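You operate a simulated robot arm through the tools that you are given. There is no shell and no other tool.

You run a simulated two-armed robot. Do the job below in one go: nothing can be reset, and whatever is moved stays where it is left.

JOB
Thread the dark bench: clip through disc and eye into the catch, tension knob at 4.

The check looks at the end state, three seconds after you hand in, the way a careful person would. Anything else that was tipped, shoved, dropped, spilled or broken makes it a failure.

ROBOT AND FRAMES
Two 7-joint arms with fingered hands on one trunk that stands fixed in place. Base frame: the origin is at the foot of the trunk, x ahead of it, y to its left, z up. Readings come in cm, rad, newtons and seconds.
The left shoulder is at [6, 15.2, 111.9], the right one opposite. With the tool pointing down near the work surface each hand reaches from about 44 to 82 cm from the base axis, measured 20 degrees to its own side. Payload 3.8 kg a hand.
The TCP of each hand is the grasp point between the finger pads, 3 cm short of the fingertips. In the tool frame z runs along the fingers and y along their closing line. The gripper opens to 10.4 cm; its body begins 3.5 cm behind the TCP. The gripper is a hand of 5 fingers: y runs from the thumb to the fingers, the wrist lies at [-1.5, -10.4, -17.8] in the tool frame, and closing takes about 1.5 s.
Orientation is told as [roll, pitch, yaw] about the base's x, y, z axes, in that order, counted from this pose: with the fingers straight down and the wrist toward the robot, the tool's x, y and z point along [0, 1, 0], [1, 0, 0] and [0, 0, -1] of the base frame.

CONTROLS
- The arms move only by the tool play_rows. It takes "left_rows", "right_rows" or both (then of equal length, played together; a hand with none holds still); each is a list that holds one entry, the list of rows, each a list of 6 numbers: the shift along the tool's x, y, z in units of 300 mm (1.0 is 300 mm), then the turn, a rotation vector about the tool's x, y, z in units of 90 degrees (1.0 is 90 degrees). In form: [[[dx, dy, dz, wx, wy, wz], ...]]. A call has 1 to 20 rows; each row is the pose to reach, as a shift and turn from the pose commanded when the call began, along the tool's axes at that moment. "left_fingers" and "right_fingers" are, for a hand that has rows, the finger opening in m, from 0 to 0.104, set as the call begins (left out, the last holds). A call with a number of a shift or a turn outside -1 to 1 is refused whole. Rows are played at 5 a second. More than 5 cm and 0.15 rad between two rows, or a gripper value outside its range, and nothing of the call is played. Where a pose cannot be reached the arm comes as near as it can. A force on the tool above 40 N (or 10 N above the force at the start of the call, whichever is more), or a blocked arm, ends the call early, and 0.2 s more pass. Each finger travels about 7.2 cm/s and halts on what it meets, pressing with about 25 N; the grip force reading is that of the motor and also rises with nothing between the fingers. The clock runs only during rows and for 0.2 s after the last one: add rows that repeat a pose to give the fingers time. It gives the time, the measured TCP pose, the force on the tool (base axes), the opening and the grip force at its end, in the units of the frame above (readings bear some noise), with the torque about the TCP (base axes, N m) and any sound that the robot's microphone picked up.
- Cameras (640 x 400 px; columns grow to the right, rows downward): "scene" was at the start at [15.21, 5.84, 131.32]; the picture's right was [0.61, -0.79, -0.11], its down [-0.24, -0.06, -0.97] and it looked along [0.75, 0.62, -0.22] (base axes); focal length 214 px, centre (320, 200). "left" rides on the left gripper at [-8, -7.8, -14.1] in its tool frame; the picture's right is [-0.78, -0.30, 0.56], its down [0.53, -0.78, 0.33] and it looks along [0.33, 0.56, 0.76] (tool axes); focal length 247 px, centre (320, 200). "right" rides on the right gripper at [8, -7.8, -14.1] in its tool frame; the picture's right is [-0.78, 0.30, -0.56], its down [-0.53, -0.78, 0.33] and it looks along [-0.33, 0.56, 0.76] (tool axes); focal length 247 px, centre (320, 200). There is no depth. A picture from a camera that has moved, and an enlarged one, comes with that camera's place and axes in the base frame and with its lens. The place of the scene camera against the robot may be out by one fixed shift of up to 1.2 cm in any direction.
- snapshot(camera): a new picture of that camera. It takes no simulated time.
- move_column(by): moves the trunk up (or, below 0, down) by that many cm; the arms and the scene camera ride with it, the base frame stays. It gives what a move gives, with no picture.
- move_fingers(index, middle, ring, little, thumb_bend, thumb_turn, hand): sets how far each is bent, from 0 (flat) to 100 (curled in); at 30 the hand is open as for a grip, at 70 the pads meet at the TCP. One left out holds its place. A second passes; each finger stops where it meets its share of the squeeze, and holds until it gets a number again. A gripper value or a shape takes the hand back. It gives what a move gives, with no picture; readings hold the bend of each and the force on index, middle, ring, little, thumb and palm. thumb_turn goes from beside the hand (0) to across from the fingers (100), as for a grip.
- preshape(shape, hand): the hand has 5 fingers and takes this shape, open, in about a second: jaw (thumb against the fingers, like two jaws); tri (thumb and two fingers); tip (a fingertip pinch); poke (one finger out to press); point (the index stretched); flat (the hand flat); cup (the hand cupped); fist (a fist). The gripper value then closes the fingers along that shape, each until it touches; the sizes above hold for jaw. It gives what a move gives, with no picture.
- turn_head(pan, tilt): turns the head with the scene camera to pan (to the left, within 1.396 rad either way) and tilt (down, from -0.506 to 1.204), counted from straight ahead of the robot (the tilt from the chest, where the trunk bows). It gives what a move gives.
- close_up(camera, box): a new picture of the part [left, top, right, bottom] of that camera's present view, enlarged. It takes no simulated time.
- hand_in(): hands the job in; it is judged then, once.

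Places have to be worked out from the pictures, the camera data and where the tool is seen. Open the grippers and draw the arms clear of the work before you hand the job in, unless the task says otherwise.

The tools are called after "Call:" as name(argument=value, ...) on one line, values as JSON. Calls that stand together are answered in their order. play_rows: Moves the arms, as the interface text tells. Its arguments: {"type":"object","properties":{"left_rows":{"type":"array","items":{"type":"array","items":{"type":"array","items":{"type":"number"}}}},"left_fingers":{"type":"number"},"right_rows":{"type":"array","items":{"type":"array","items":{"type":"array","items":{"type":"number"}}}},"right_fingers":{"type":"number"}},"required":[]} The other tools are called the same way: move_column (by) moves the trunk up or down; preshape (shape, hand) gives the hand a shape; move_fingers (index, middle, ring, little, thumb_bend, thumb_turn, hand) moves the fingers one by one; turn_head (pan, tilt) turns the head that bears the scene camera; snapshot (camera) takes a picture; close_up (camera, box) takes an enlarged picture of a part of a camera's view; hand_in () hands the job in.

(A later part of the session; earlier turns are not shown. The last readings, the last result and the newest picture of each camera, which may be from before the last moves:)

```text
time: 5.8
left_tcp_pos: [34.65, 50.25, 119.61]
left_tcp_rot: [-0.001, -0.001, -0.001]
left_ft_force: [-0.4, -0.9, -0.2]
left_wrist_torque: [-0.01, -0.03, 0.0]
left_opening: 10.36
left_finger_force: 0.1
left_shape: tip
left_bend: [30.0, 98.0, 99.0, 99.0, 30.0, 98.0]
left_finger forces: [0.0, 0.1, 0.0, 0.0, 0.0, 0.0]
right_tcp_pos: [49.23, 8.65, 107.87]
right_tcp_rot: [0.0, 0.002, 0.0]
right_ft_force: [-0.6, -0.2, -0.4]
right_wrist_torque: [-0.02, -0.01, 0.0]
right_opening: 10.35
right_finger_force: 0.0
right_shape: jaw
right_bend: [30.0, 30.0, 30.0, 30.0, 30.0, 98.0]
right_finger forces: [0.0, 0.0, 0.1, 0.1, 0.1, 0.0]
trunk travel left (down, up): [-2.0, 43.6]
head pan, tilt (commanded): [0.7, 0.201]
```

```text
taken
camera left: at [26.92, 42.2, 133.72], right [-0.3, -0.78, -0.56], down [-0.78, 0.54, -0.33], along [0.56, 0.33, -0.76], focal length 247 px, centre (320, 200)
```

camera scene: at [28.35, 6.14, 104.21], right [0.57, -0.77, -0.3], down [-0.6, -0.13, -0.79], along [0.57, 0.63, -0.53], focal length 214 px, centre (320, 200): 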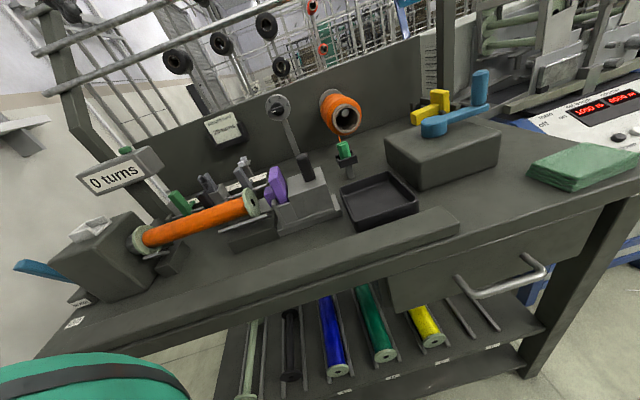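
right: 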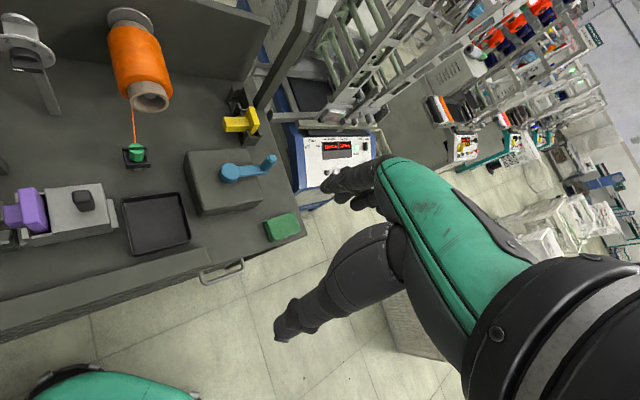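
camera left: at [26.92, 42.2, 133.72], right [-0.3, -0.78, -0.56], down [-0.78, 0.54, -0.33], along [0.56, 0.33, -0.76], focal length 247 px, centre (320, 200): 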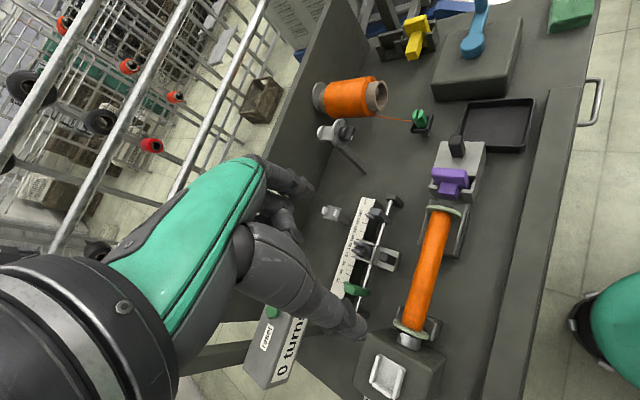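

The tip shape folds the last three fingers, leaving a slim thumb–index pinch. I judge: disc gap centre about [66.6, 50.3] with shelf z≈97.6, eye platform [56.5, 61, 87], catch slit [43.8, 57, 89.6]. I now close the left pinch to about clip width in free air to see where the tips meet.

Call:
play_rows(left_rows=[[[0, 0, 0, 0, 0, 0], [0, 0, 0, 0, 0, 0], [0, 0, 0, 0, 0, 0], [0, 0, 0, 0, 0, 0], [0, 0, 0, 0, 0, 0], [0, 0, 0, 0, 0, 0], [0, 0, 0, 0, 0, 0]]], left_fingers=0.024)

Call:
turn_head(pan=1.35, tilt=-0.3)

Call:
snapshot(camera="left")

Call:
snapshot(camera="scene")

```text
time: 7.4
left_tcp_pos: [34.64, 50.33, 119.58]
left_tcp_rot: [0.0, -0.001, -0.002]
left_ft_force: [-0.2, 0.3, 0.1]
left_wrist_torque: [-0.01, -0.05, 0.04]
left_opening: 2.46
left_finger_force: 0.1
left_shape: tip
left_bend: [73.0, 98.0, 99.0, 99.0, 74.0, 100.0]
left_finger forces: [0.0, 0.1, 0.0, 0.0, 0.1, 0.0]
right_tcp_pos: [49.18, 8.47, 107.93]
right_tcp_rot: [0.0, 0.001, -0.001]
right_ft_force: [0.6, -0.1, 0.1]
right_wrist_torque: [-0.01, -0.02, 0.01]
right_opening: 10.35
right_finger_force: 0.1
right_shape: jaw
right_bend: [30.0, 30.0, 30.0, 30.0, 30.0, 98.0]
right_finger forces: [0.1, 0.0, 0.1, 0.1, 0.0, 0.0]
trunk travel left (down, up): [-2.0, 43.6]
head pan, tilt (commanded): [0.7, 0.201]
```

```text
time: 8.5
left_tcp_pos: [34.66, 50.25, 119.5]
left_tcp_rot: [0.001, -0.001, 0.0]
left_ft_force: [-0.2, 0.1, 0.1]
left_wrist_torque: [0.01, 0.02, -0.02]
left_opening: 2.45
left_finger_force: 0.0
left_shape: tip
left_bend: [73.0, 98.0, 99.0, 99.0, 74.0, 100.0]
left_finger forces: [0.0, 0.0, 0.0, 0.1, 0.0, 0.1]
right_tcp_pos: [49.18, 8.41, 107.87]
right_tcp_rot: [0.0, 0.002, -0.002]
right_ft_force: [-0.1, -0.8, 0.3]
right_wrist_torque: [-0.02, 0.01, 0.0]
right_opening: 10.37
right_finger_force: 0.0
right_shape: jaw
right_bend: [30.0, 30.0, 30.0, 30.0, 30.0, 98.0]
right_finger forces: [0.1, 0.1, 0.0, 0.1, 0.1, 0.0]
trunk travel left (down, up): [-2.0, 43.6]
head pan, tilt (commanded): [1.349, -0.3]
```

```text
taken
camera left: at [26.91, 42.21, 133.73], right [-0.3, -0.78, -0.56], down [-0.78, 0.54, -0.33], along [0.56, 0.33, -0.76], focal length 247 px, centre (320, 200)
```

left: 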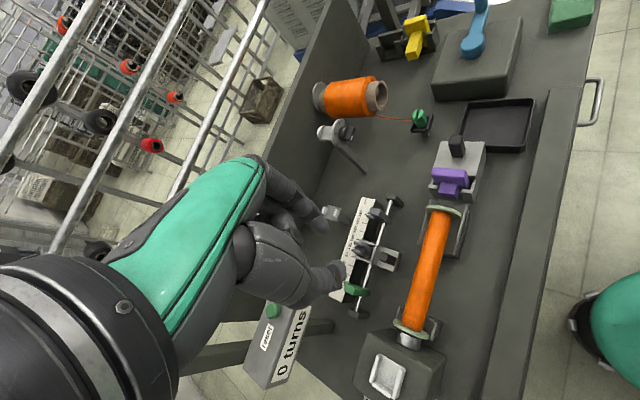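

```text
taken
camera scene: at [26.43, 7.92, 109.23], right [0.82, -0.37, -0.44], down [-0.4, 0.18, -0.9], along [0.41, 0.91, 0.0], focal length 214 px, centre (320, 200)
```

scene: 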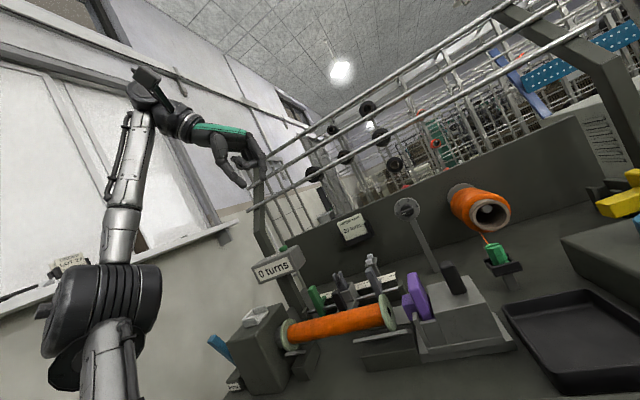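

The head now sees the left hand in profile; I zoom in on the pinch to find where the tips are relative to the TCP.

Call:
close_up(camera="scene", box=[200, 115, 280, 195])

Call:
close_up(camera="left", box=[230, 150, 390, 310])

Call:
close_up(camera="scene", box=[320, 240, 400, 290])

Call:
close_up(camera="scene", box=[390, 180, 470, 230])

Call:
close_up(camera="scene", box=[465, 230, 529, 270])

```text
5.00 times, centred on (240, 155) of scene
camera zoom: at [26.43, 7.92, 109.23], right [0.82, -0.37, -0.44], down [-0.4, 0.18, -0.9], along [0.41, 0.91, 0.0], focal length 1072 px, centre (720, 425)
```

zoom: 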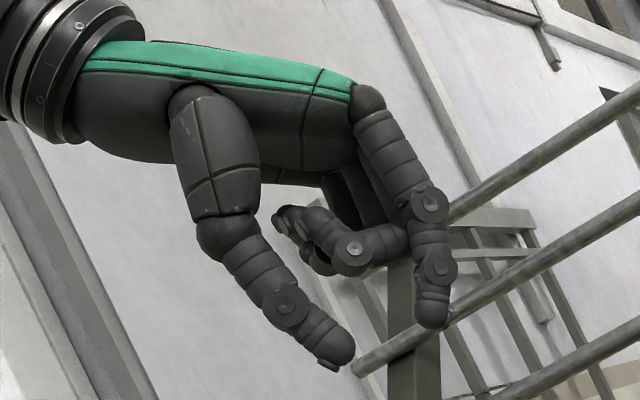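

```text
2.50 times, centred on (310, 230) of left
camera zoom: at [26.91, 42.21, 133.73], right [-0.3, -0.78, -0.56], down [-0.78, 0.54, -0.33], along [0.56, 0.33, -0.76], focal length 617 px, centre (345, 125)
```

zoom: 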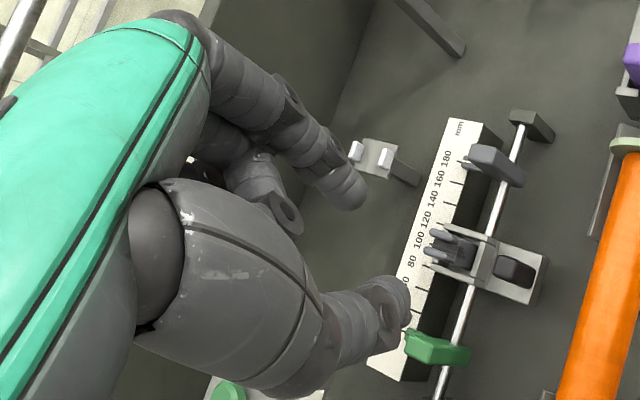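

```text
8.00 times, centred on (360, 265) of scene
camera zoom: at [26.43, 7.92, 109.23], right [0.82, -0.37, -0.44], down [-0.4, 0.18, -0.9], along [0.41, 0.91, 0.0], focal length 1716 px, centre (0, -320)
```

zoom: 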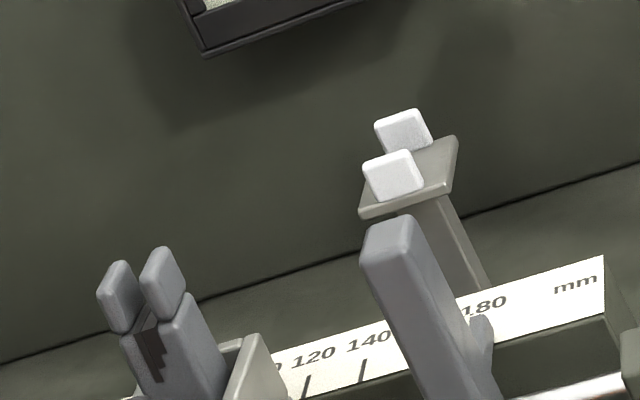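

```text
8.00 times, centred on (430, 205) of scene
camera zoom: at [26.43, 7.92, 109.23], right [0.82, -0.37, -0.44], down [-0.4, 0.18, -0.9], along [0.41, 0.91, 0.0], focal length 1716 px, centre (-560, 160)
```

zoom: 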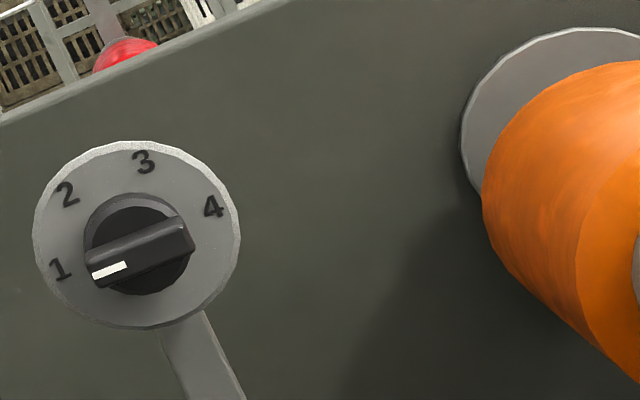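

```text
10.00 times, centred on (497, 250) of scene
camera zoom: at [26.43, 7.92, 109.23], right [0.82, -0.37, -0.44], down [-0.4, 0.18, -0.9], along [0.41, 0.91, 0.0], focal length 2145 px, centre (-1450, -300)
```

zoom: 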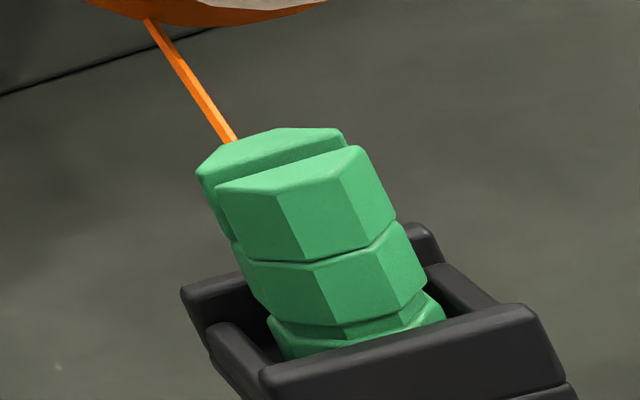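

In the tip shape at clip width the tips sit about 1.5 cm below the TCP, which suits a pinch of the clip's top. The panel is about 12 cm behind the disc–eye line, so there is room. I now move the left hand to above the clip at z≈112, yawed 45° to line up with the bench, opening to 6 cm, and shift the right hand aside.

Call:
play_rows(right_rows=[[[-0.03, 0, 0, 0, 0, 0], [-0.06, 0, 0, 0, 0, 0], [-0.09, 0, 0, 0, 0, 0], [-0.12, 0, 0, 0, 0, 0], [-0.15, 0, 0, 0, 0, 0], [-0.18, 0, 0, 0, 0, 0], [-0.21, 0, 0, 0, 0, 0], [-0.24, 0, 0, 0, 0, 0], [-0.27, 0, 0, 0, 0, 0], [-0.3, 0, 0, 0, 0, 0], [-0.33, 0, 0, 0, 0, 0], [-0.36, 0, 0, 0, 0, 0]]], left_rows=[[[-0.047, 0.083, 0.019, 0, 0, -0.042], [-0.094, 0.166, 0.039, 0, 0, -0.083], [-0.141, 0.249, 0.058, 0, 0, -0.125], [-0.188, 0.332, 0.078, 0, 0, -0.167], [-0.235, 0.416, 0.097, 0, 0, -0.208], [-0.281, 0.499, 0.116, 0, 0, -0.25], [-0.328, 0.582, 0.136, 0, 0, -0.292], [-0.375, 0.665, 0.155, 0, 0, -0.333], [-0.422, 0.748, 0.175, 0, 0, -0.375], [-0.469, 0.831, 0.194, 0, 0, -0.417], [-0.516, 0.914, 0.213, 0, 0, -0.458], [-0.563, 0.997, 0.233, 0, 0, -0.5]]], left_fingers=0.06)

Call:
turn_head(pan=0.62, tilt=0.0)

Call:
snapshot(camera="scene")

Call:
snapshot(camera="left")

Call:
snapshot(camera="right")

```text
time: 11.1
left_tcp_pos: [64.24, 34.65, 112.16]
left_tcp_rot: [0.002, 0.002, 0.786]
left_ft_force: [0.8, 0.1, -0.4]
left_wrist_torque: [0.02, 0.0, 0.03]
left_opening: 5.97
left_finger_force: 0.1
left_shape: tip
left_bend: [31.0, 98.0, 99.0, 99.0, 66.0, 100.0]
left_finger forces: [0.1, 0.1, 0.0, 0.0, 0.0, 0.0]
left hand out of reach, approached as far as the arm can: row 12
right_tcp_pos: [49.47, -2.31, 107.95]
right_tcp_rot: [0.001, 0.006, -0.001]
right_ft_force: [0.5, -0.4, -0.5]
right_wrist_torque: [0.0, 0.02, 0.04]
right_opening: 10.39
right_finger_force: 0.1
right_shape: jaw
right_bend: [30.0, 30.0, 30.0, 30.0, 30.0, 98.0]
right_finger forces: [0.1, 0.0, 0.0, 0.1, 0.0, 0.0]
trunk travel left (down, up): [-2.0, 43.6]
head pan, tilt (commanded): [1.349, -0.3]
```

```text
time: 12.2
left_tcp_pos: [64.21, 34.66, 112.2]
left_tcp_rot: [0.001, 0.0, 0.784]
left_ft_force: [-0.4, -0.4, -0.7]
left_wrist_torque: [-0.02, -0.04, 0.01]
left_opening: 6.0
left_finger_force: 0.0
left_shape: tip
left_bend: [31.0, 98.0, 99.0, 99.0, 66.0, 100.0]
left_finger forces: [0.0, 0.0, 0.0, 0.1, 0.1, 0.0]
right_tcp_pos: [49.34, -2.36, 107.98]
right_tcp_rot: [-0.001, 0.002, 0.0]
right_ft_force: [0.5, -0.5, -0.9]
right_wrist_torque: [0.02, 0.0, 0.02]
right_opening: 10.38
right_finger_force: 0.0
right_shape: jaw
right_bend: [30.0, 30.0, 30.0, 30.0, 30.0, 98.0]
right_finger forces: [0.1, 0.0, 0.0, 0.0, 0.1, 0.0]
trunk travel left (down, up): [-2.0, 43.6]
head pan, tilt (commanded): [0.62, 0.0]
```

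```text
taken
camera scene: at [29.4, 5.36, 105.75], right [0.51, -0.81, -0.28], down [-0.47, 0.0, -0.88], along [0.72, 0.58, -0.38], focal length 214 px, centre (320, 200)
```

scene: 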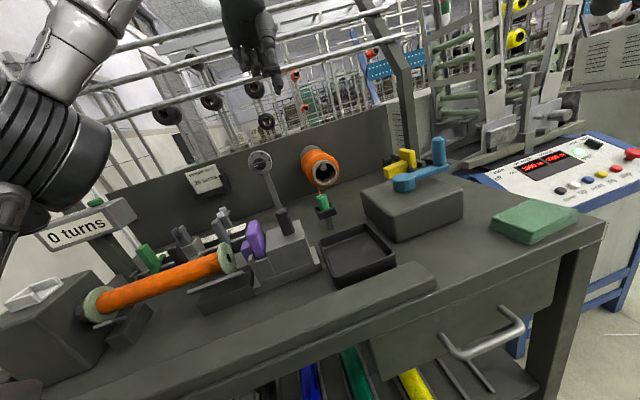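

```text
taken
camera left: at [64.37, 23.4, 126.44], right [0.34, -0.76, -0.56], down [-0.93, -0.17, -0.33], along [0.16, 0.63, -0.76], focal length 247 px, centre (320, 200)
```

left: 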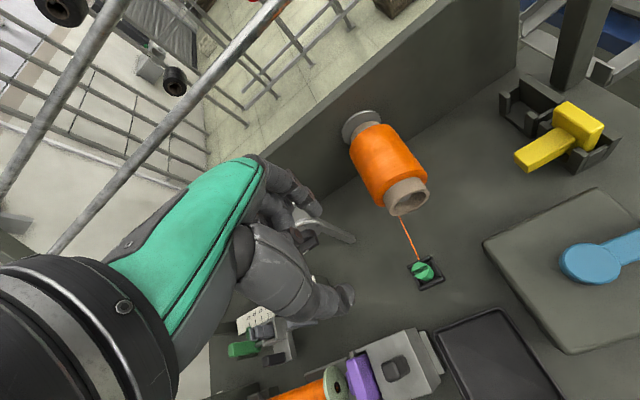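

```text
taken
camera right: at [41.53, 5.59, 122.0], right [0.3, -0.78, 0.56], down [-0.78, -0.53, -0.33], along [0.55, -0.33, -0.76], focal length 247 px, centre (320, 200)
```

right: 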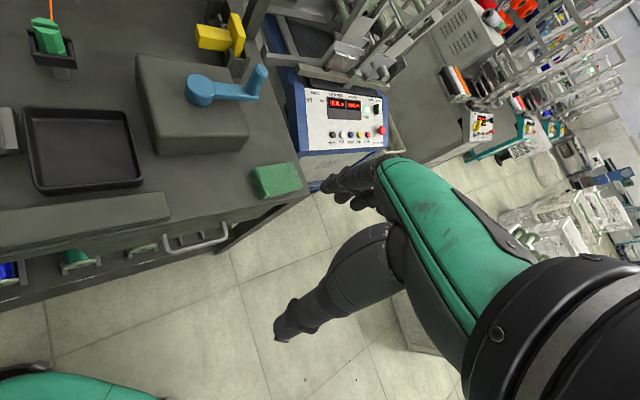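

The arm reached [64.2, 34.7, 112.2], slightly short because the shoulders are low. From this new viewpoint I zoom on the clip, spool and disc to refine positions.

Call:
close_up(camera="left", box=[400, 250, 448, 290])

Call:
close_up(camera="left", box=[340, 100, 440, 280])

Call:
close_up(camera="left", box=[225, 300, 305, 350])

Call:
close_up(camera="scene", box=[230, 140, 360, 222])

```text
10.00 times, centred on (424, 270) of left
camera zoom: at [64.37, 23.4, 126.44], right [0.34, -0.76, -0.56], down [-0.93, -0.17, -0.33], along [0.16, 0.63, -0.76], focal length 2470 px, centre (-720, -500)
```

zoom: 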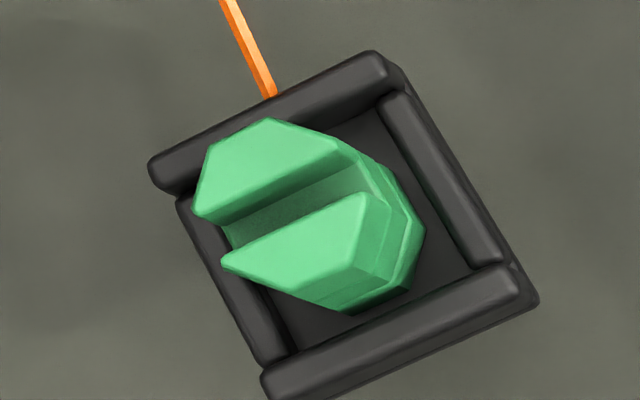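

```text
2.22 times, centred on (390, 190) of left
camera zoom: at [64.37, 23.4, 126.44], right [0.34, -0.76, -0.56], down [-0.93, -0.17, -0.33], along [0.16, 0.63, -0.76], focal length 549 px, centre (164, 222)
```

zoom: 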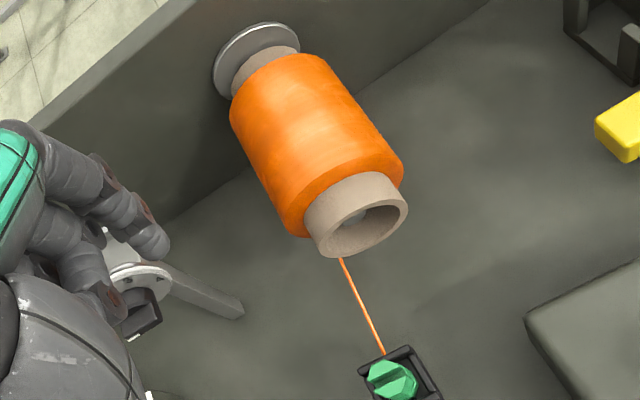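

```text
8.00 times, centred on (265, 325) of left
camera zoom: at [64.37, 23.4, 126.44], right [0.34, -0.76, -0.56], down [-0.93, -0.17, -0.33], along [0.16, 0.63, -0.76], focal length 1976 px, centre (760, -800)
```

zoom: 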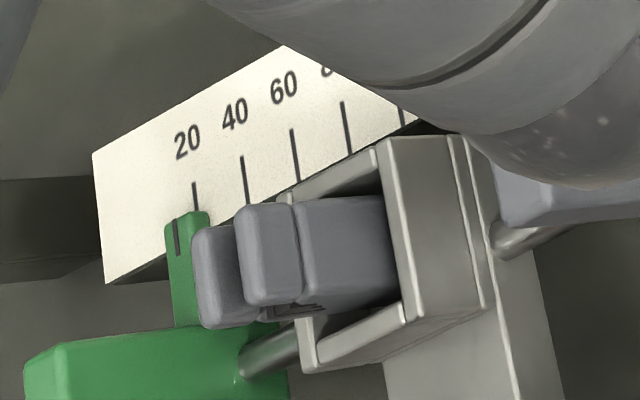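

```text
4.88 times, centred on (295, 181) of scene
camera zoom: at [29.4, 5.36, 105.75], right [0.51, -0.81, -0.28], down [-0.47, 0.0, -0.88], along [0.72, 0.58, -0.38], focal length 1046 px, centre (442, 293)
```

zoom: 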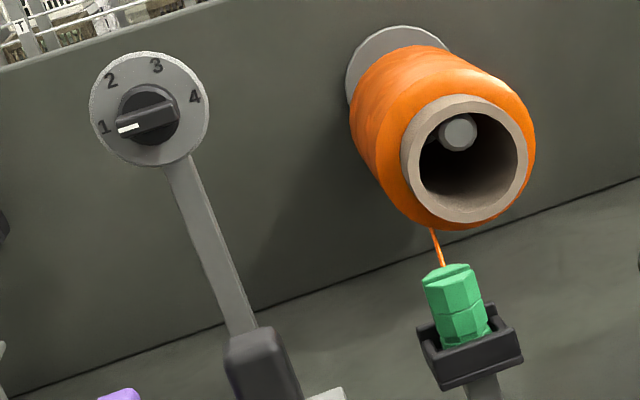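

New triangulation puts the clip's top centre at about [65.4, 33.5, 87.0] with its slot running along the bench. I raise the trunk 12 cm to bring the shoulders up for better reach around the disc, then check the poses.

Call:
move_column(by=12)

```text
time: 13.7
left_tcp_pos: [53.43, 34.51, 137.04]
left_tcp_rot: [-0.147, -0.146, 0.794]
left_ft_force: [0.7, -1.1, 0.0]
left_wrist_torque: [0.01, -0.01, 0.02]
left_opening: 5.98
left_finger_force: 0.1
left_shape: tip
left_bend: [31.0, 98.0, 99.0, 99.0, 66.0, 100.0]
left_finger forces: [0.0, 0.0, 0.1, 0.0, 0.0, 0.0]
right_tcp_pos: [49.33, -2.27, 119.91]
right_tcp_rot: [0.0, 0.004, 0.001]
right_ft_force: [-0.1, 0.1, 1.2]
right_wrist_torque: [0.01, 0.02, -0.02]
right_opening: 10.34
right_finger_force: 0.1
right_shape: jaw
right_bend: [30.0, 30.0, 30.0, 30.0, 30.0, 98.0]
right_finger forces: [0.0, 0.0, 0.1, 0.1, 0.0, 0.1]
trunk travel left (down, up): [-14.0, 31.6]
head pan, tilt (commanded): [0.62, 0.0]
```

The left hand came out tilted because its pose was beyond reach during the trunk move. I bring it down 14 cm from its commanded pose, in small steps, to regain a clean pose.

Call:
play_rows(left_rows=[[[0, 0, 0.06, 0, 0, 0], [0, 0, 0.12, 0, 0, 0], [0, 0, 0.18, 0, 0, 0], [0, 0, 0.24, 0, 0, 0], [0, 0, 0.3, 0, 0, 0], [0, 0, 0.36, 0, 0, 0], [0, 0, 0.42, 0, 0, 0], [0, 0, 0.467, 0, 0, 0], [0, 0, 0.467, 0, 0, 0]]])

```text
time: 15.7
left_tcp_pos: [55.97, 34.32, 123.49]
left_tcp_rot: [-0.147, -0.146, 0.794]
left_ft_force: [0.6, 0.5, -0.5]
left_wrist_torque: [0.01, 0.02, 0.02]
left_opening: 5.97
left_finger_force: 0.1
left_shape: tip
left_bend: [31.0, 98.0, 99.0, 99.0, 66.0, 100.0]
left_finger forces: [0.0, 0.0, 0.1, 0.0, 0.0, 0.0]
right_tcp_pos: [49.23, -2.35, 119.95]
right_tcp_rot: [0.001, 0.001, 0.0]
right_ft_force: [-0.7, 0.3, -0.2]
right_wrist_torque: [0.01, 0.0, 0.01]
right_opening: 10.37
right_finger_force: 0.1
right_shape: jaw
right_bend: [30.0, 30.0, 30.0, 30.0, 30.0, 98.0]
right_finger forces: [0.0, 0.1, 0.1, 0.0, 0.0, 0.0]
trunk travel left (down, up): [-14.0, 31.6]
head pan, tilt (commanded): [0.62, 0.0]
```

The pose is tilted 0.2 rad about base y. I correct the tilt and move above the clip at about z=105, over 9 rows.

Call:
play_rows(left_rows=[[[-0.0164, 0.0121, 0.0742, 0.0103, 0.0104, 0], [-0.0328, 0.0242, 0.1484, 0.0205, 0.0208, 0], [-0.0491, 0.0363, 0.2227, 0.0308, 0.0312, 0], [-0.0655, 0.0484, 0.2969, 0.041, 0.0416, 0], [-0.0819, 0.0604, 0.3711, 0.0513, 0.052, 0], [-0.0983, 0.0725, 0.4453, 0.0615, 0.0624, 0], [-0.1146, 0.0846, 0.5196, 0.0718, 0.0728, 0], [-0.131, 0.0967, 0.5938, 0.082, 0.0832, 0], [-0.1474, 0.1088, 0.668, 0.0923, 0.0936, 0], [-0.1474, 0.1088, 0.668, 0.0923, 0.0936, 0]]])

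Call:
snapshot(camera="left")

Call:
snapshot(camera="scene")

```text
time: 17.9
left_tcp_pos: [65.53, 33.56, 105.42]
left_tcp_rot: [0.001, -0.002, 0.782]
left_ft_force: [0.5, 0.0, 0.1]
left_wrist_torque: [0.01, -0.01, -0.03]
left_opening: 5.98
left_finger_force: 0.0
left_shape: tip
left_bend: [31.0, 98.0, 99.0, 99.0, 66.0, 100.0]
left_finger forces: [0.0, 0.0, 0.0, 0.1, 0.0, 0.1]
right_tcp_pos: [49.15, -2.28, 119.94]
right_tcp_rot: [0.0, 0.001, -0.001]
right_ft_force: [-0.3, 0.5, -0.3]
right_wrist_torque: [-0.03, 0.0, 0.01]
right_opening: 10.37
right_finger_force: 0.1
right_shape: jaw
right_bend: [30.0, 30.0, 30.0, 30.0, 30.0, 98.0]
right_finger forces: [0.0, 0.1, 0.0, 0.0, 0.0, 0.0]
trunk travel left (down, up): [-14.0, 31.6]
head pan, tilt (commanded): [0.62, 0.0]
```

```text
taken
camera left: at [65.64, 22.35, 119.5], right [0.34, -0.76, -0.56], down [-0.93, -0.17, -0.33], along [0.16, 0.63, -0.76], focal length 247 px, centre (320, 200)
```

left: 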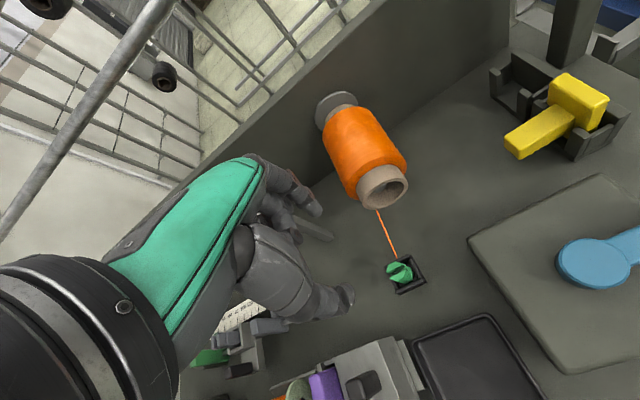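

```text
taken
camera scene: at [19.54, 5.36, 124.27], right [0.56, -0.81, -0.15], down [-0.26, 0.0, -0.97], along [0.79, 0.58, -0.21], focal length 214 px, centre (320, 200)
```

scene: 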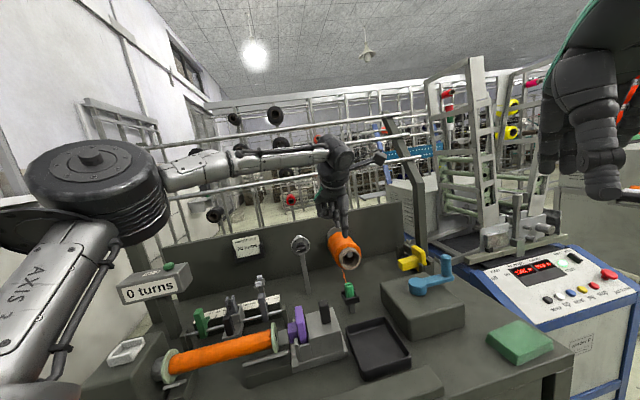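

The hand is upright above the clip at [65.5, 33.6, 105.4]. I descend to about z=93 and check alignment before going lower.

Call:
play_rows(left_rows=[[[0, 0, 0.06, 0, 0, 0], [0, 0, 0.12, 0, 0, 0], [0, 0, 0.18, 0, 0, 0], [0, 0, 0.24, 0, 0, 0], [0, 0, 0.3, 0, 0, 0], [0, 0, 0.36, 0, 0, 0], [0, 0, 0.4, 0, 0, 0], [0, 0, 0.4, 0, 0, 0]]])

Call:
turn_head(pan=0.62, tilt=0.3)

Call:
close_up(camera="left", box=[260, 150, 460, 350])

Call:
snapshot(camera="scene")

```text
time: 19.7
left_tcp_pos: [65.63, 33.79, 93.0]
left_tcp_rot: [-0.001, -0.002, 0.783]
left_ft_force: [0.2, -0.2, 0.1]
left_wrist_torque: [-0.02, -0.01, 0.01]
left_opening: 5.97
left_finger_force: 0.3
left_shape: tip
left_bend: [31.0, 98.0, 99.0, 99.0, 66.0, 100.0]
left_finger forces: [0.0, 0.1, 0.0, 0.0, 0.0, 0.0]
right_tcp_pos: [49.11, -2.13, 119.98]
right_tcp_rot: [0.001, 0.001, 0.001]
right_ft_force: [0.5, 0.1, -0.6]
right_wrist_torque: [0.03, 0.03, -0.03]
right_opening: 10.35
right_finger_force: 0.1
right_shape: jaw
right_bend: [30.0, 30.0, 30.0, 30.0, 30.0, 98.0]
right_finger forces: [0.0, 0.0, 0.1, 0.0, 0.0, 0.0]
trunk travel left (down, up): [-14.0, 31.6]
head pan, tilt (commanded): [0.62, 0.0]
```

```text
time: 20.5
left_tcp_pos: [65.55, 33.86, 92.98]
left_tcp_rot: [0.001, -0.002, 0.784]
left_ft_force: [0.5, 0.1, 0.3]
left_wrist_torque: [0.02, -0.03, 0.02]
left_opening: 5.98
left_finger_force: 0.1
left_shape: tip
left_bend: [31.0, 98.0, 99.0, 99.0, 66.0, 100.0]
left_finger forces: [0.0, 0.1, 0.0, 0.0, 0.1, 0.0]
right_tcp_pos: [49.27, -2.3, 119.95]
right_tcp_rot: [-0.001, 0.001, 0.001]
right_ft_force: [-1.0, -0.2, -0.1]
right_wrist_torque: [0.0, 0.01, -0.01]
right_opening: 10.37
right_finger_force: 0.2
right_shape: jaw
right_bend: [30.0, 30.0, 30.0, 30.0, 30.0, 98.0]
right_finger forces: [0.1, 0.0, 0.1, 0.0, 0.0, 0.1]
trunk travel left (down, up): [-14.0, 31.6]
head pan, tilt (commanded): [0.62, 0.3]
```

```text
2.00 times, centred on (360, 250) of left
camera zoom: at [65.73, 22.55, 107.09], right [0.34, -0.76, -0.56], down [-0.93, -0.17, -0.33], along [0.16, 0.63, -0.76], focal length 494 px, centre (240, 100)
```

zoom: 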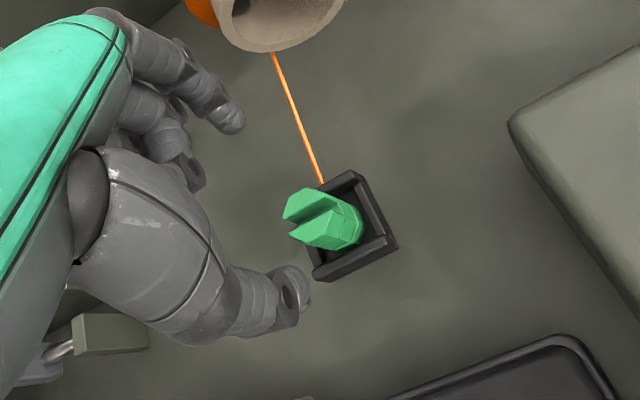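

```text
taken
camera scene: at [19.14, 5.55, 121.52], right [0.56, -0.81, -0.15], down [-0.48, -0.17, -0.86], along [0.68, 0.55, -0.49], focal length 214 px, centre (320, 200)
```

scene: 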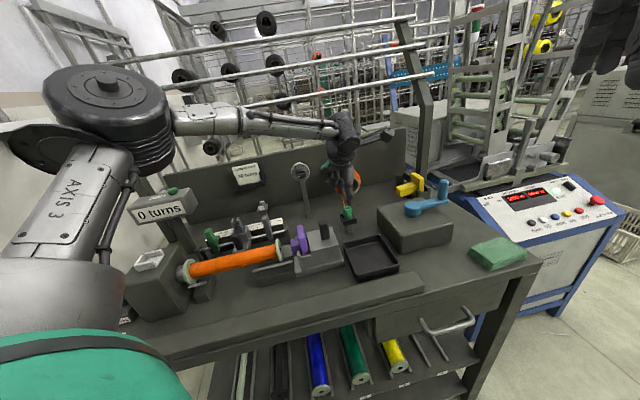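

At z=93 the clip appears about 0.5 cm nearer to the robot than the TCP. I zoom with the head camera to check the finger plane relative to the clip.

Call:
close_up(camera="scene", box=[320, 165, 384, 235])

Call:
close_up(camera="scene", box=[330, 190, 362, 210])

```text
5.71 times, centred on (352, 200) of scene
camera zoom: at [19.14, 5.55, 121.52], right [0.56, -0.81, -0.15], down [-0.48, -0.17, -0.86], along [0.68, 0.55, -0.49], focal length 1226 px, centre (137, 200)
```

zoom: 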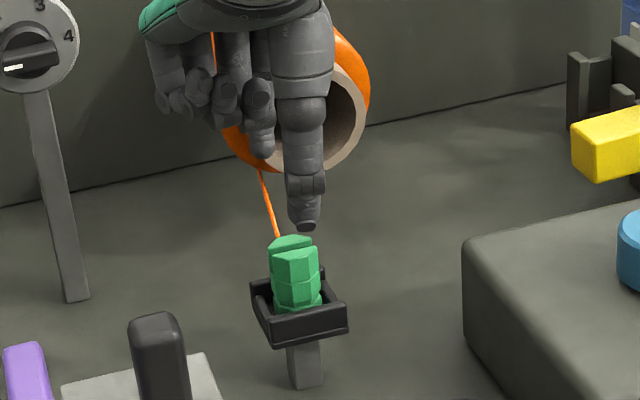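

```text
16.00 times, centred on (346, 200) of scene
camera zoom: at [19.14, 5.55, 121.52], right [0.56, -0.81, -0.15], down [-0.48, -0.17, -0.86], along [0.68, 0.55, -0.49], focal length 3432 px, centre (-96, 200)
```

zoom: 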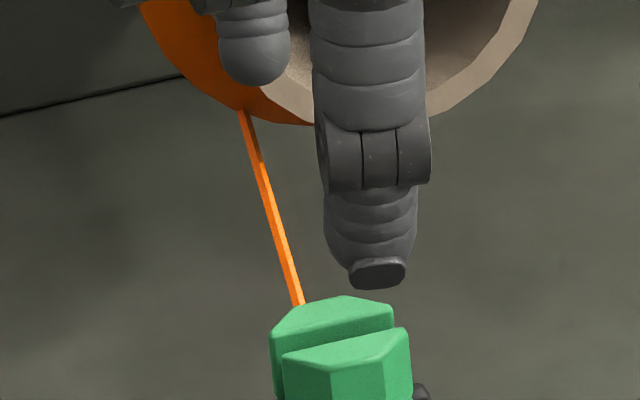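

Triangulating, the open thumb tip is 4.1 cm before and the index tip 3.1 cm behind the TCP, both 2.3 cm below it; the clip lies about 0.3 cm right of the TCP. I shift 0.3 cm right along the bench, descend to TCP z≈87.5 (tips just above the cradle walls), then look again.

Call:
play_rows(left_rows=[[[-0.005, 0, 0.03, 0, 0, 0], [-0.01, 0, 0.06, 0, 0, 0], [-0.01, 0, 0.09, 0, 0, 0], [-0.01, 0, 0.12, 0, 0, 0], [-0.01, 0, 0.15, 0, 0, 0], [-0.01, 0, 0.183, 0, 0, 0], [-0.01, 0, 0.183, 0, 0, 0]]])

Call:
close_up(camera="left", box=[270, 170, 398, 298])

Call:
close_up(camera="scene", box=[326, 185, 366, 225])

```text
time: 22.1
left_tcp_pos: [65.71, 33.62, 87.64]
left_tcp_rot: [0.0, -0.002, 0.782]
left_ft_force: [-0.3, -0.1, -0.1]
left_wrist_torque: [-0.02, 0.04, 0.0]
left_opening: 5.98
left_finger_force: 0.1
left_shape: tip
left_bend: [31.0, 98.0, 99.0, 99.0, 66.0, 100.0]
left_finger forces: [0.1, 0.0, 0.0, 0.0, 0.0, 0.0]
right_tcp_pos: [49.22, -2.46, 119.99]
right_tcp_rot: [0.002, 0.0, 0.0]
right_ft_force: [-0.6, -0.4, -0.4]
right_wrist_torque: [-0.02, -0.01, -0.03]
right_opening: 10.35
right_finger_force: 0.1
right_shape: jaw
right_bend: [30.0, 30.0, 30.0, 30.0, 30.0, 98.0]
right_finger forces: [0.0, 0.0, 0.0, 0.0, 0.1, 0.0]
trunk travel left (down, up): [-14.0, 31.6]
head pan, tilt (commanded): [0.62, 0.3]
```

```text
3.12 times, centred on (334, 234) of left
camera zoom: at [65.84, 22.31, 101.63], right [0.34, -0.76, -0.56], down [-0.93, -0.17, -0.33], along [0.16, 0.63, -0.76], focal length 772 px, centre (276, 94)
```

zoom: 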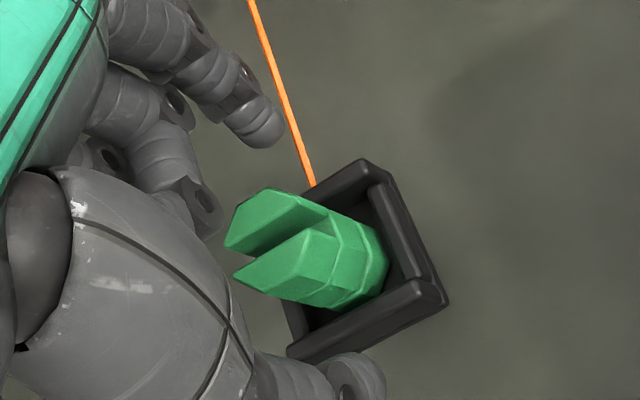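

```text
10.00 times, centred on (346, 205) of scene
camera zoom: at [19.12, 5.55, 121.52], right [0.56, -0.81, -0.15], down [-0.48, -0.17, -0.86], along [0.68, 0.55, -0.49], focal length 2145 px, centre (60, 150)
```

zoom: 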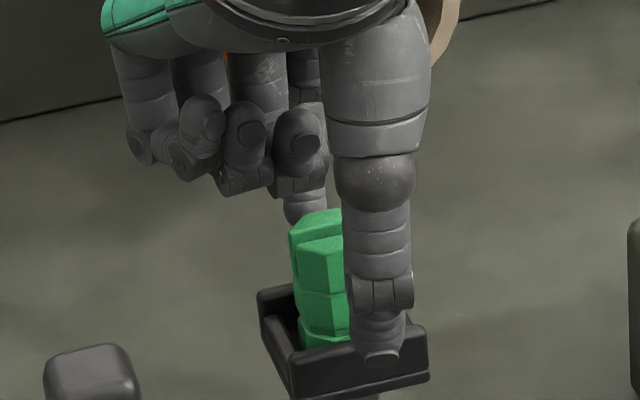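

The clip sits centred in the finger plane, about 0.5 cm toward the thumb side from the TCP. I nudge 0.2 cm toward the thumb side and close the pinch.

Call:
play_rows(left_rows=[[[0, -0.007, 0, 0, 0, 0], [0, -0.007, 0, 0, 0, 0], [0, -0.007, 0, 0, 0, 0], [0, -0.007, 0, 0, 0, 0], [0, -0.007, 0, 0, 0, 0], [0, -0.007, 0, 0, 0, 0], [0, -0.007, 0, 0, 0, 0], [0, -0.007, 0, 0, 0, 0], [0, -0.007, 0, 0, 0, 0]]], left_fingers=0.0)

Call:
close_up(camera="left", box=[270, 170, 398, 298])

Call:
close_up(camera="scene", box=[326, 185, 366, 225])

```text
time: 24.1
left_tcp_pos: [65.52, 33.27, 87.57]
left_tcp_rot: [0.0, -0.003, 0.784]
left_ft_force: [-0.4, 0.2, -0.5]
left_wrist_torque: [0.0, 0.01, -0.01]
left_opening: 1.87
left_finger_force: 25.2
left_shape: tip
left_bend: [72.0, 100.0, 100.0, 100.0, 74.0, 100.0]
left_finger forces: [22.5, 0.0, 0.1, 0.0, 22.5, 0.1]
right_tcp_pos: [49.2, -2.36, 120.02]
right_tcp_rot: [0.0, 0.002, 0.001]
right_ft_force: [-0.3, 0.7, -0.4]
right_wrist_torque: [0.04, 0.02, 0.0]
right_opening: 10.37
right_finger_force: 0.3
right_shape: jaw
right_bend: [30.0, 30.0, 30.0, 30.0, 30.0, 98.0]
right_finger forces: [0.0, 0.1, 0.0, 0.0, 0.0, 0.1]
trunk travel left (down, up): [-14.0, 31.6]
head pan, tilt (commanded): [0.62, 0.3]
```

```text
3.12 times, centred on (334, 234) of left
camera zoom: at [65.73, 22.14, 101.66], right [0.34, -0.76, -0.56], down [-0.93, -0.17, -0.33], along [0.16, 0.63, -0.76], focal length 772 px, centre (276, 94)
```

zoom: 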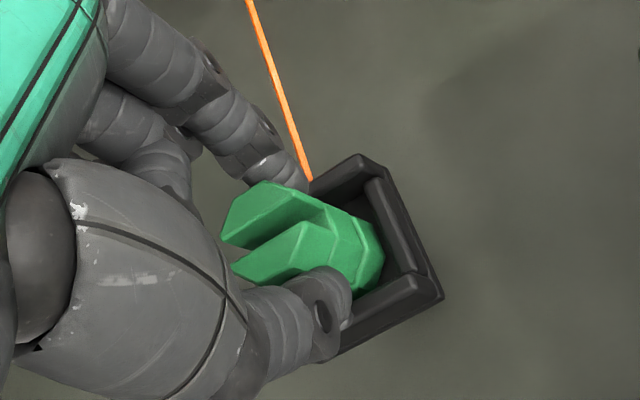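

```text
10.00 times, centred on (346, 205) of scene
camera zoom: at [19.14, 5.56, 121.51], right [0.56, -0.81, -0.15], down [-0.48, -0.17, -0.86], along [0.67, 0.55, -0.49], focal length 2145 px, centre (60, 150)
```

zoom: 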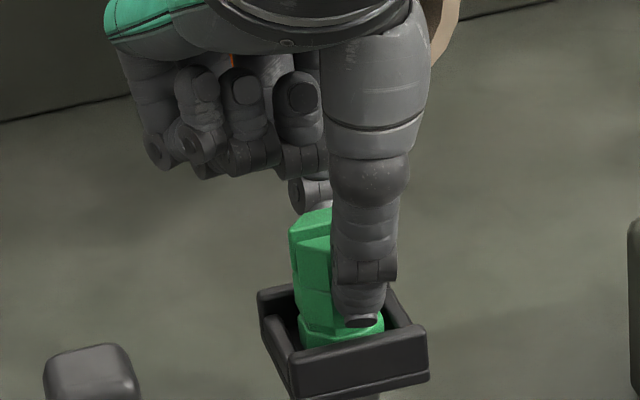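

The pinch holds (22 N on thumb and index, opening 1.9 cm), but the thumb tip reaches down to the clip's middle ring. I want a higher hold so that the thumb clears the dial, so I open, rise 0.9 cm and re-grip.

Call:
play_rows(left_rows=[[[0, 0, 0, 0, 0, 0], [0, 0, 0, 0, 0, 0], [0, 0, 0, 0, 0, 0], [0, 0, 0, 0, 0, 0], [0, 0, -0.015, 0, 0, 0], [0, 0, -0.03, 0, 0, 0], [0, 0, -0.03, 0, 0, 0]]], left_fingers=0.05)

Call:
play_rows(left_rows=[[[0, 0, 0, 0, 0, 0], [0, 0, 0, 0, 0, 0], [0, 0, 0, 0, 0, 0], [0, 0, 0, 0, 0, 0], [0, 0, 0, 0, 0, 0], [0, 0, 0, 0, 0, 0], [0, 0, 0, 0, 0, 0], [0, 0, 0, 0, 0, 0]]], left_fingers=0.0)

Call:
close_up(camera="left", box=[270, 170, 398, 298])

Call:
close_up(camera="scene", box=[326, 185, 366, 225])

```text
time: 25.7
left_tcp_pos: [65.6, 33.35, 88.38]
left_tcp_rot: [0.0, -0.002, 0.784]
left_ft_force: [-0.3, 0.6, -0.4]
left_wrist_torque: [-0.01, 0.0, 0.0]
left_opening: 4.94
left_finger_force: 0.0
left_shape: tip
left_bend: [73.0, 98.0, 99.0, 99.0, 71.0, 100.0]
left_finger forces: [0.0, 0.0, 0.0, 0.1, 0.0, 0.0]
right_tcp_pos: [49.24, -2.31, 119.92]
right_tcp_rot: [0.002, 0.002, -0.001]
right_ft_force: [0.4, 0.4, 0.4]
right_wrist_torque: [0.0, 0.0, -0.04]
right_opening: 10.35
right_finger_force: 0.0
right_shape: jaw
right_bend: [30.0, 30.0, 30.0, 30.0, 30.0, 98.0]
right_finger forces: [0.0, 0.1, 0.1, 0.0, 0.1, 0.0]
trunk travel left (down, up): [-14.0, 31.6]
head pan, tilt (commanded): [0.62, 0.3]
```

```text
time: 27.5
left_tcp_pos: [65.58, 33.33, 88.4]
left_tcp_rot: [-0.001, -0.003, 0.784]
left_ft_force: [-0.7, -0.3, 0.2]
left_wrist_torque: [-0.02, 0.01, 0.04]
left_opening: 1.92
left_finger_force: 24.6
left_shape: tip
left_bend: [73.0, 100.0, 100.0, 100.0, 74.0, 100.0]
left_finger forces: [22.3, 0.1, 0.0, 0.0, 22.3, 0.0]
right_tcp_pos: [49.22, -2.25, 119.93]
right_tcp_rot: [0.002, 0.001, 0.0]
right_ft_force: [0.0, -1.2, 0.7]
right_wrist_torque: [-0.02, 0.01, -0.03]
right_opening: 10.35
right_finger_force: 0.1
right_shape: jaw
right_bend: [30.0, 30.0, 30.0, 30.0, 30.0, 98.0]
right_finger forces: [0.0, 0.0, 0.0, 0.0, 0.1, 0.0]
trunk travel left (down, up): [-14.0, 31.6]
head pan, tilt (commanded): [0.62, 0.3]
```

```text
3.12 times, centred on (334, 234) of left
camera zoom: at [65.74, 22.05, 102.49], right [0.34, -0.76, -0.56], down [-0.93, -0.17, -0.33], along [0.16, 0.63, -0.76], focal length 772 px, centre (276, 94)
```

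zoom: 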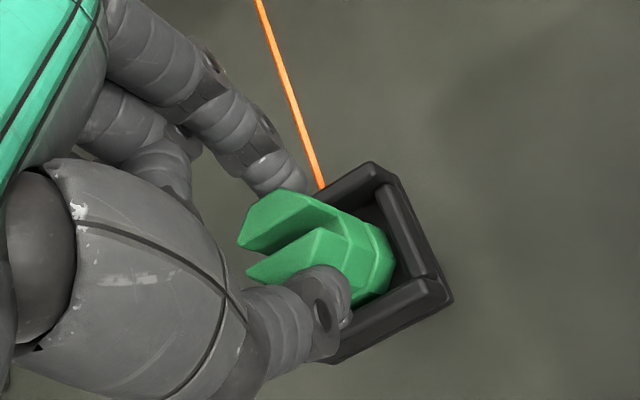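

```text
10.00 times, centred on (346, 205) of scene
camera zoom: at [19.14, 5.56, 121.51], right [0.56, -0.81, -0.15], down [-0.48, -0.17, -0.86], along [0.67, 0.55, -0.49], focal length 2145 px, centre (60, 150)
```

zoom: 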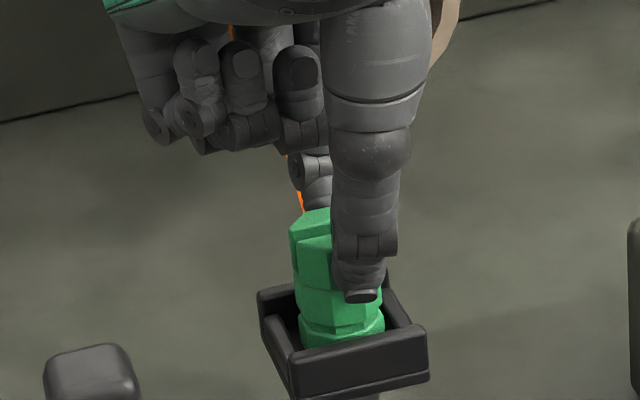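

Re-gripped with 22 N; the thumb tip now ends around the middle ring. I lift the clip straight up 7 cm.

Call:
play_rows(left_rows=[[[0, 0, -0.02, 0, 0, 0], [0, 0, -0.05, 0, 0, 0], [0, 0, -0.09, 0, 0, 0], [0, 0, -0.14, 0, 0, 0], [0, 0, -0.19, 0, 0, 0], [0, 0, -0.233, 0, 0, 0], [0, 0, -0.233, 0, 0, 0]]])

Call:
close_up(camera="left", box=[270, 170, 398, 298])

Call:
close_up(camera="scene", box=[320, 150, 384, 214])

Call:
snapshot(camera="scene")

```text
time: 29.1
left_tcp_pos: [65.57, 33.31, 95.47]
left_tcp_rot: [0.001, -0.001, 0.785]
left_ft_force: [0.1, 0.5, -0.9]
left_wrist_torque: [-0.03, -0.02, 0.0]
left_opening: 1.91
left_finger_force: 24.4
left_shape: tip
left_bend: [73.0, 100.0, 100.0, 100.0, 74.0, 100.0]
left_finger forces: [22.7, 0.0, 0.0, 0.0, 22.8, 0.0]
right_tcp_pos: [49.19, -2.19, 119.97]
right_tcp_rot: [0.001, 0.001, -0.001]
right_ft_force: [0.2, 0.0, 0.2]
right_wrist_torque: [0.01, 0.01, -0.02]
right_opening: 10.37
right_finger_force: 0.1
right_shape: jaw
right_bend: [30.0, 30.0, 30.0, 30.0, 30.0, 98.0]
right_finger forces: [0.0, 0.1, 0.0, 0.0, 0.0, 0.0]
trunk travel left (down, up): [-14.0, 31.6]
head pan, tilt (commanded): [0.62, 0.3]
```

```text
3.12 times, centred on (334, 234) of left
camera zoom: at [65.88, 21.94, 109.46], right [0.34, -0.76, -0.56], down [-0.93, -0.17, -0.33], along [0.16, 0.63, -0.76], focal length 772 px, centre (276, 94)
```

zoom: 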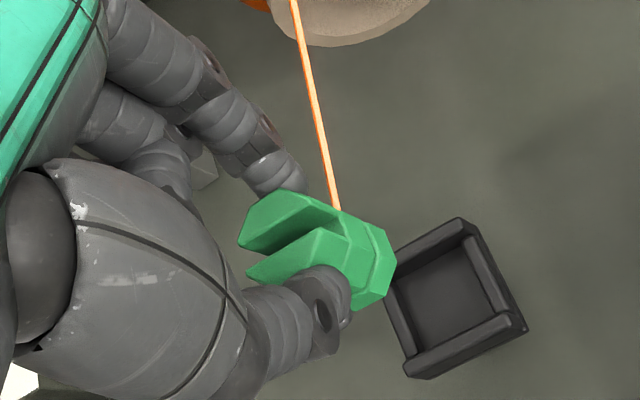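

```text
6.25 times, centred on (352, 182) of scene
camera zoom: at [19.15, 5.56, 121.51], right [0.56, -0.81, -0.15], down [-0.48, -0.17, -0.86], along [0.67, 0.55, -0.49], focal length 1340 px, centre (120, 312)
```

zoom: 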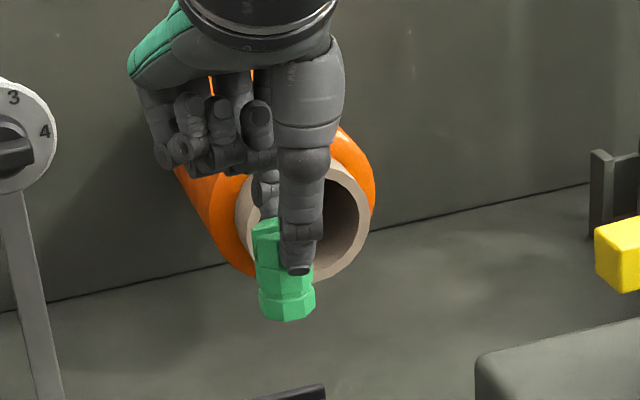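

```text
taken
camera scene: at [19.15, 5.56, 121.51], right [0.56, -0.81, -0.15], down [-0.48, -0.17, -0.86], along [0.67, 0.55, -0.49], focal length 214 px, centre (320, 200)
```

scene: 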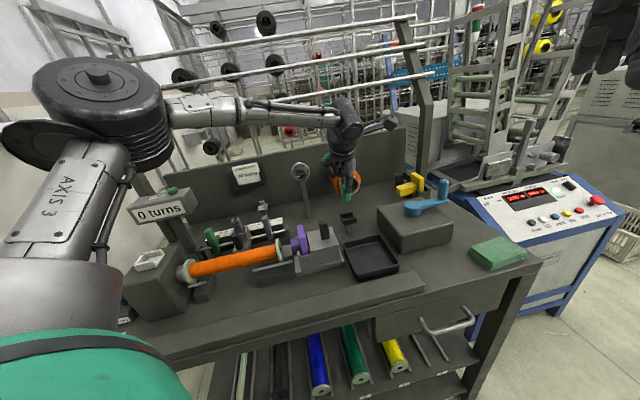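

The clip is free of the cradle (which has a plain flat floor). I zoom in on the held clip to see its lower ring and neck, which should tell me how it fits the catch.

Call:
close_up(camera="scene", box=[338, 182, 362, 206])

Call:
close_up(camera="left", box=[310, 200, 360, 240])

Call:
close_up(camera="scene", box=[224, 205, 256, 240])

```text
16.00 times, centred on (350, 194) of scene
camera zoom: at [19.15, 5.56, 121.51], right [0.56, -0.81, -0.15], down [-0.48, -0.17, -0.86], along [0.67, 0.55, -0.49], focal length 3432 px, centre (-160, 296)
```

zoom: 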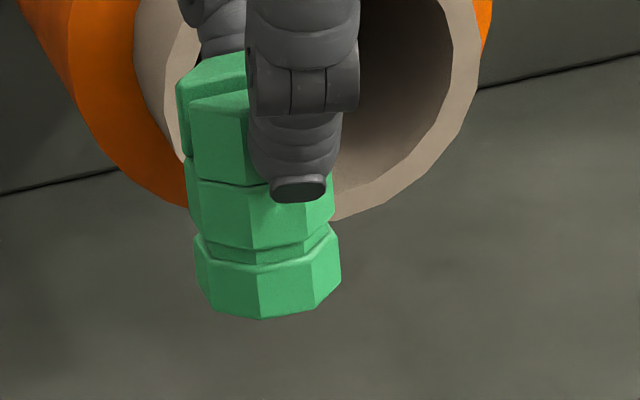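

```text
10.00 times, centred on (335, 220) of left
camera zoom: at [65.88, 21.94, 109.46], right [0.34, -0.76, -0.56], down [-0.93, -0.17, -0.33], along [0.16, 0.63, -0.76], focal length 2470 px, centre (170, 0)
```

zoom: 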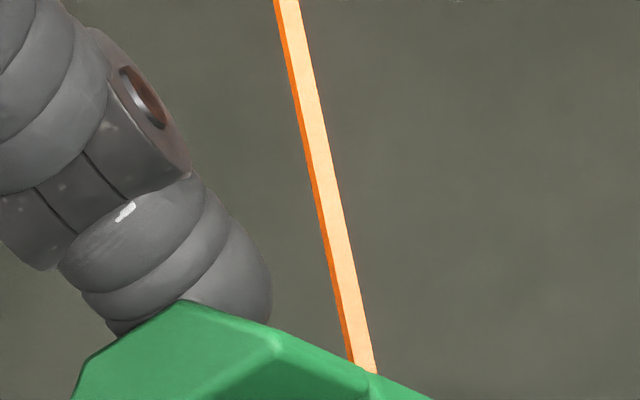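

```text
11.43 times, centred on (240, 222) of scene
camera zoom: at [19.15, 5.56, 121.51], right [0.56, -0.81, -0.15], down [-0.48, -0.17, -0.86], along [0.67, 0.55, -0.49], focal length 2451 px, centre (1234, -57)
```

zoom: 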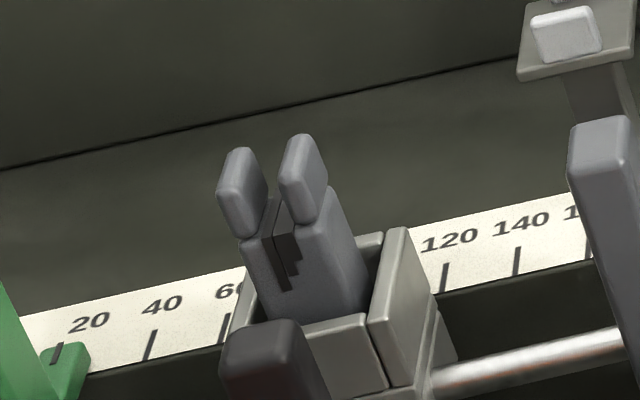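

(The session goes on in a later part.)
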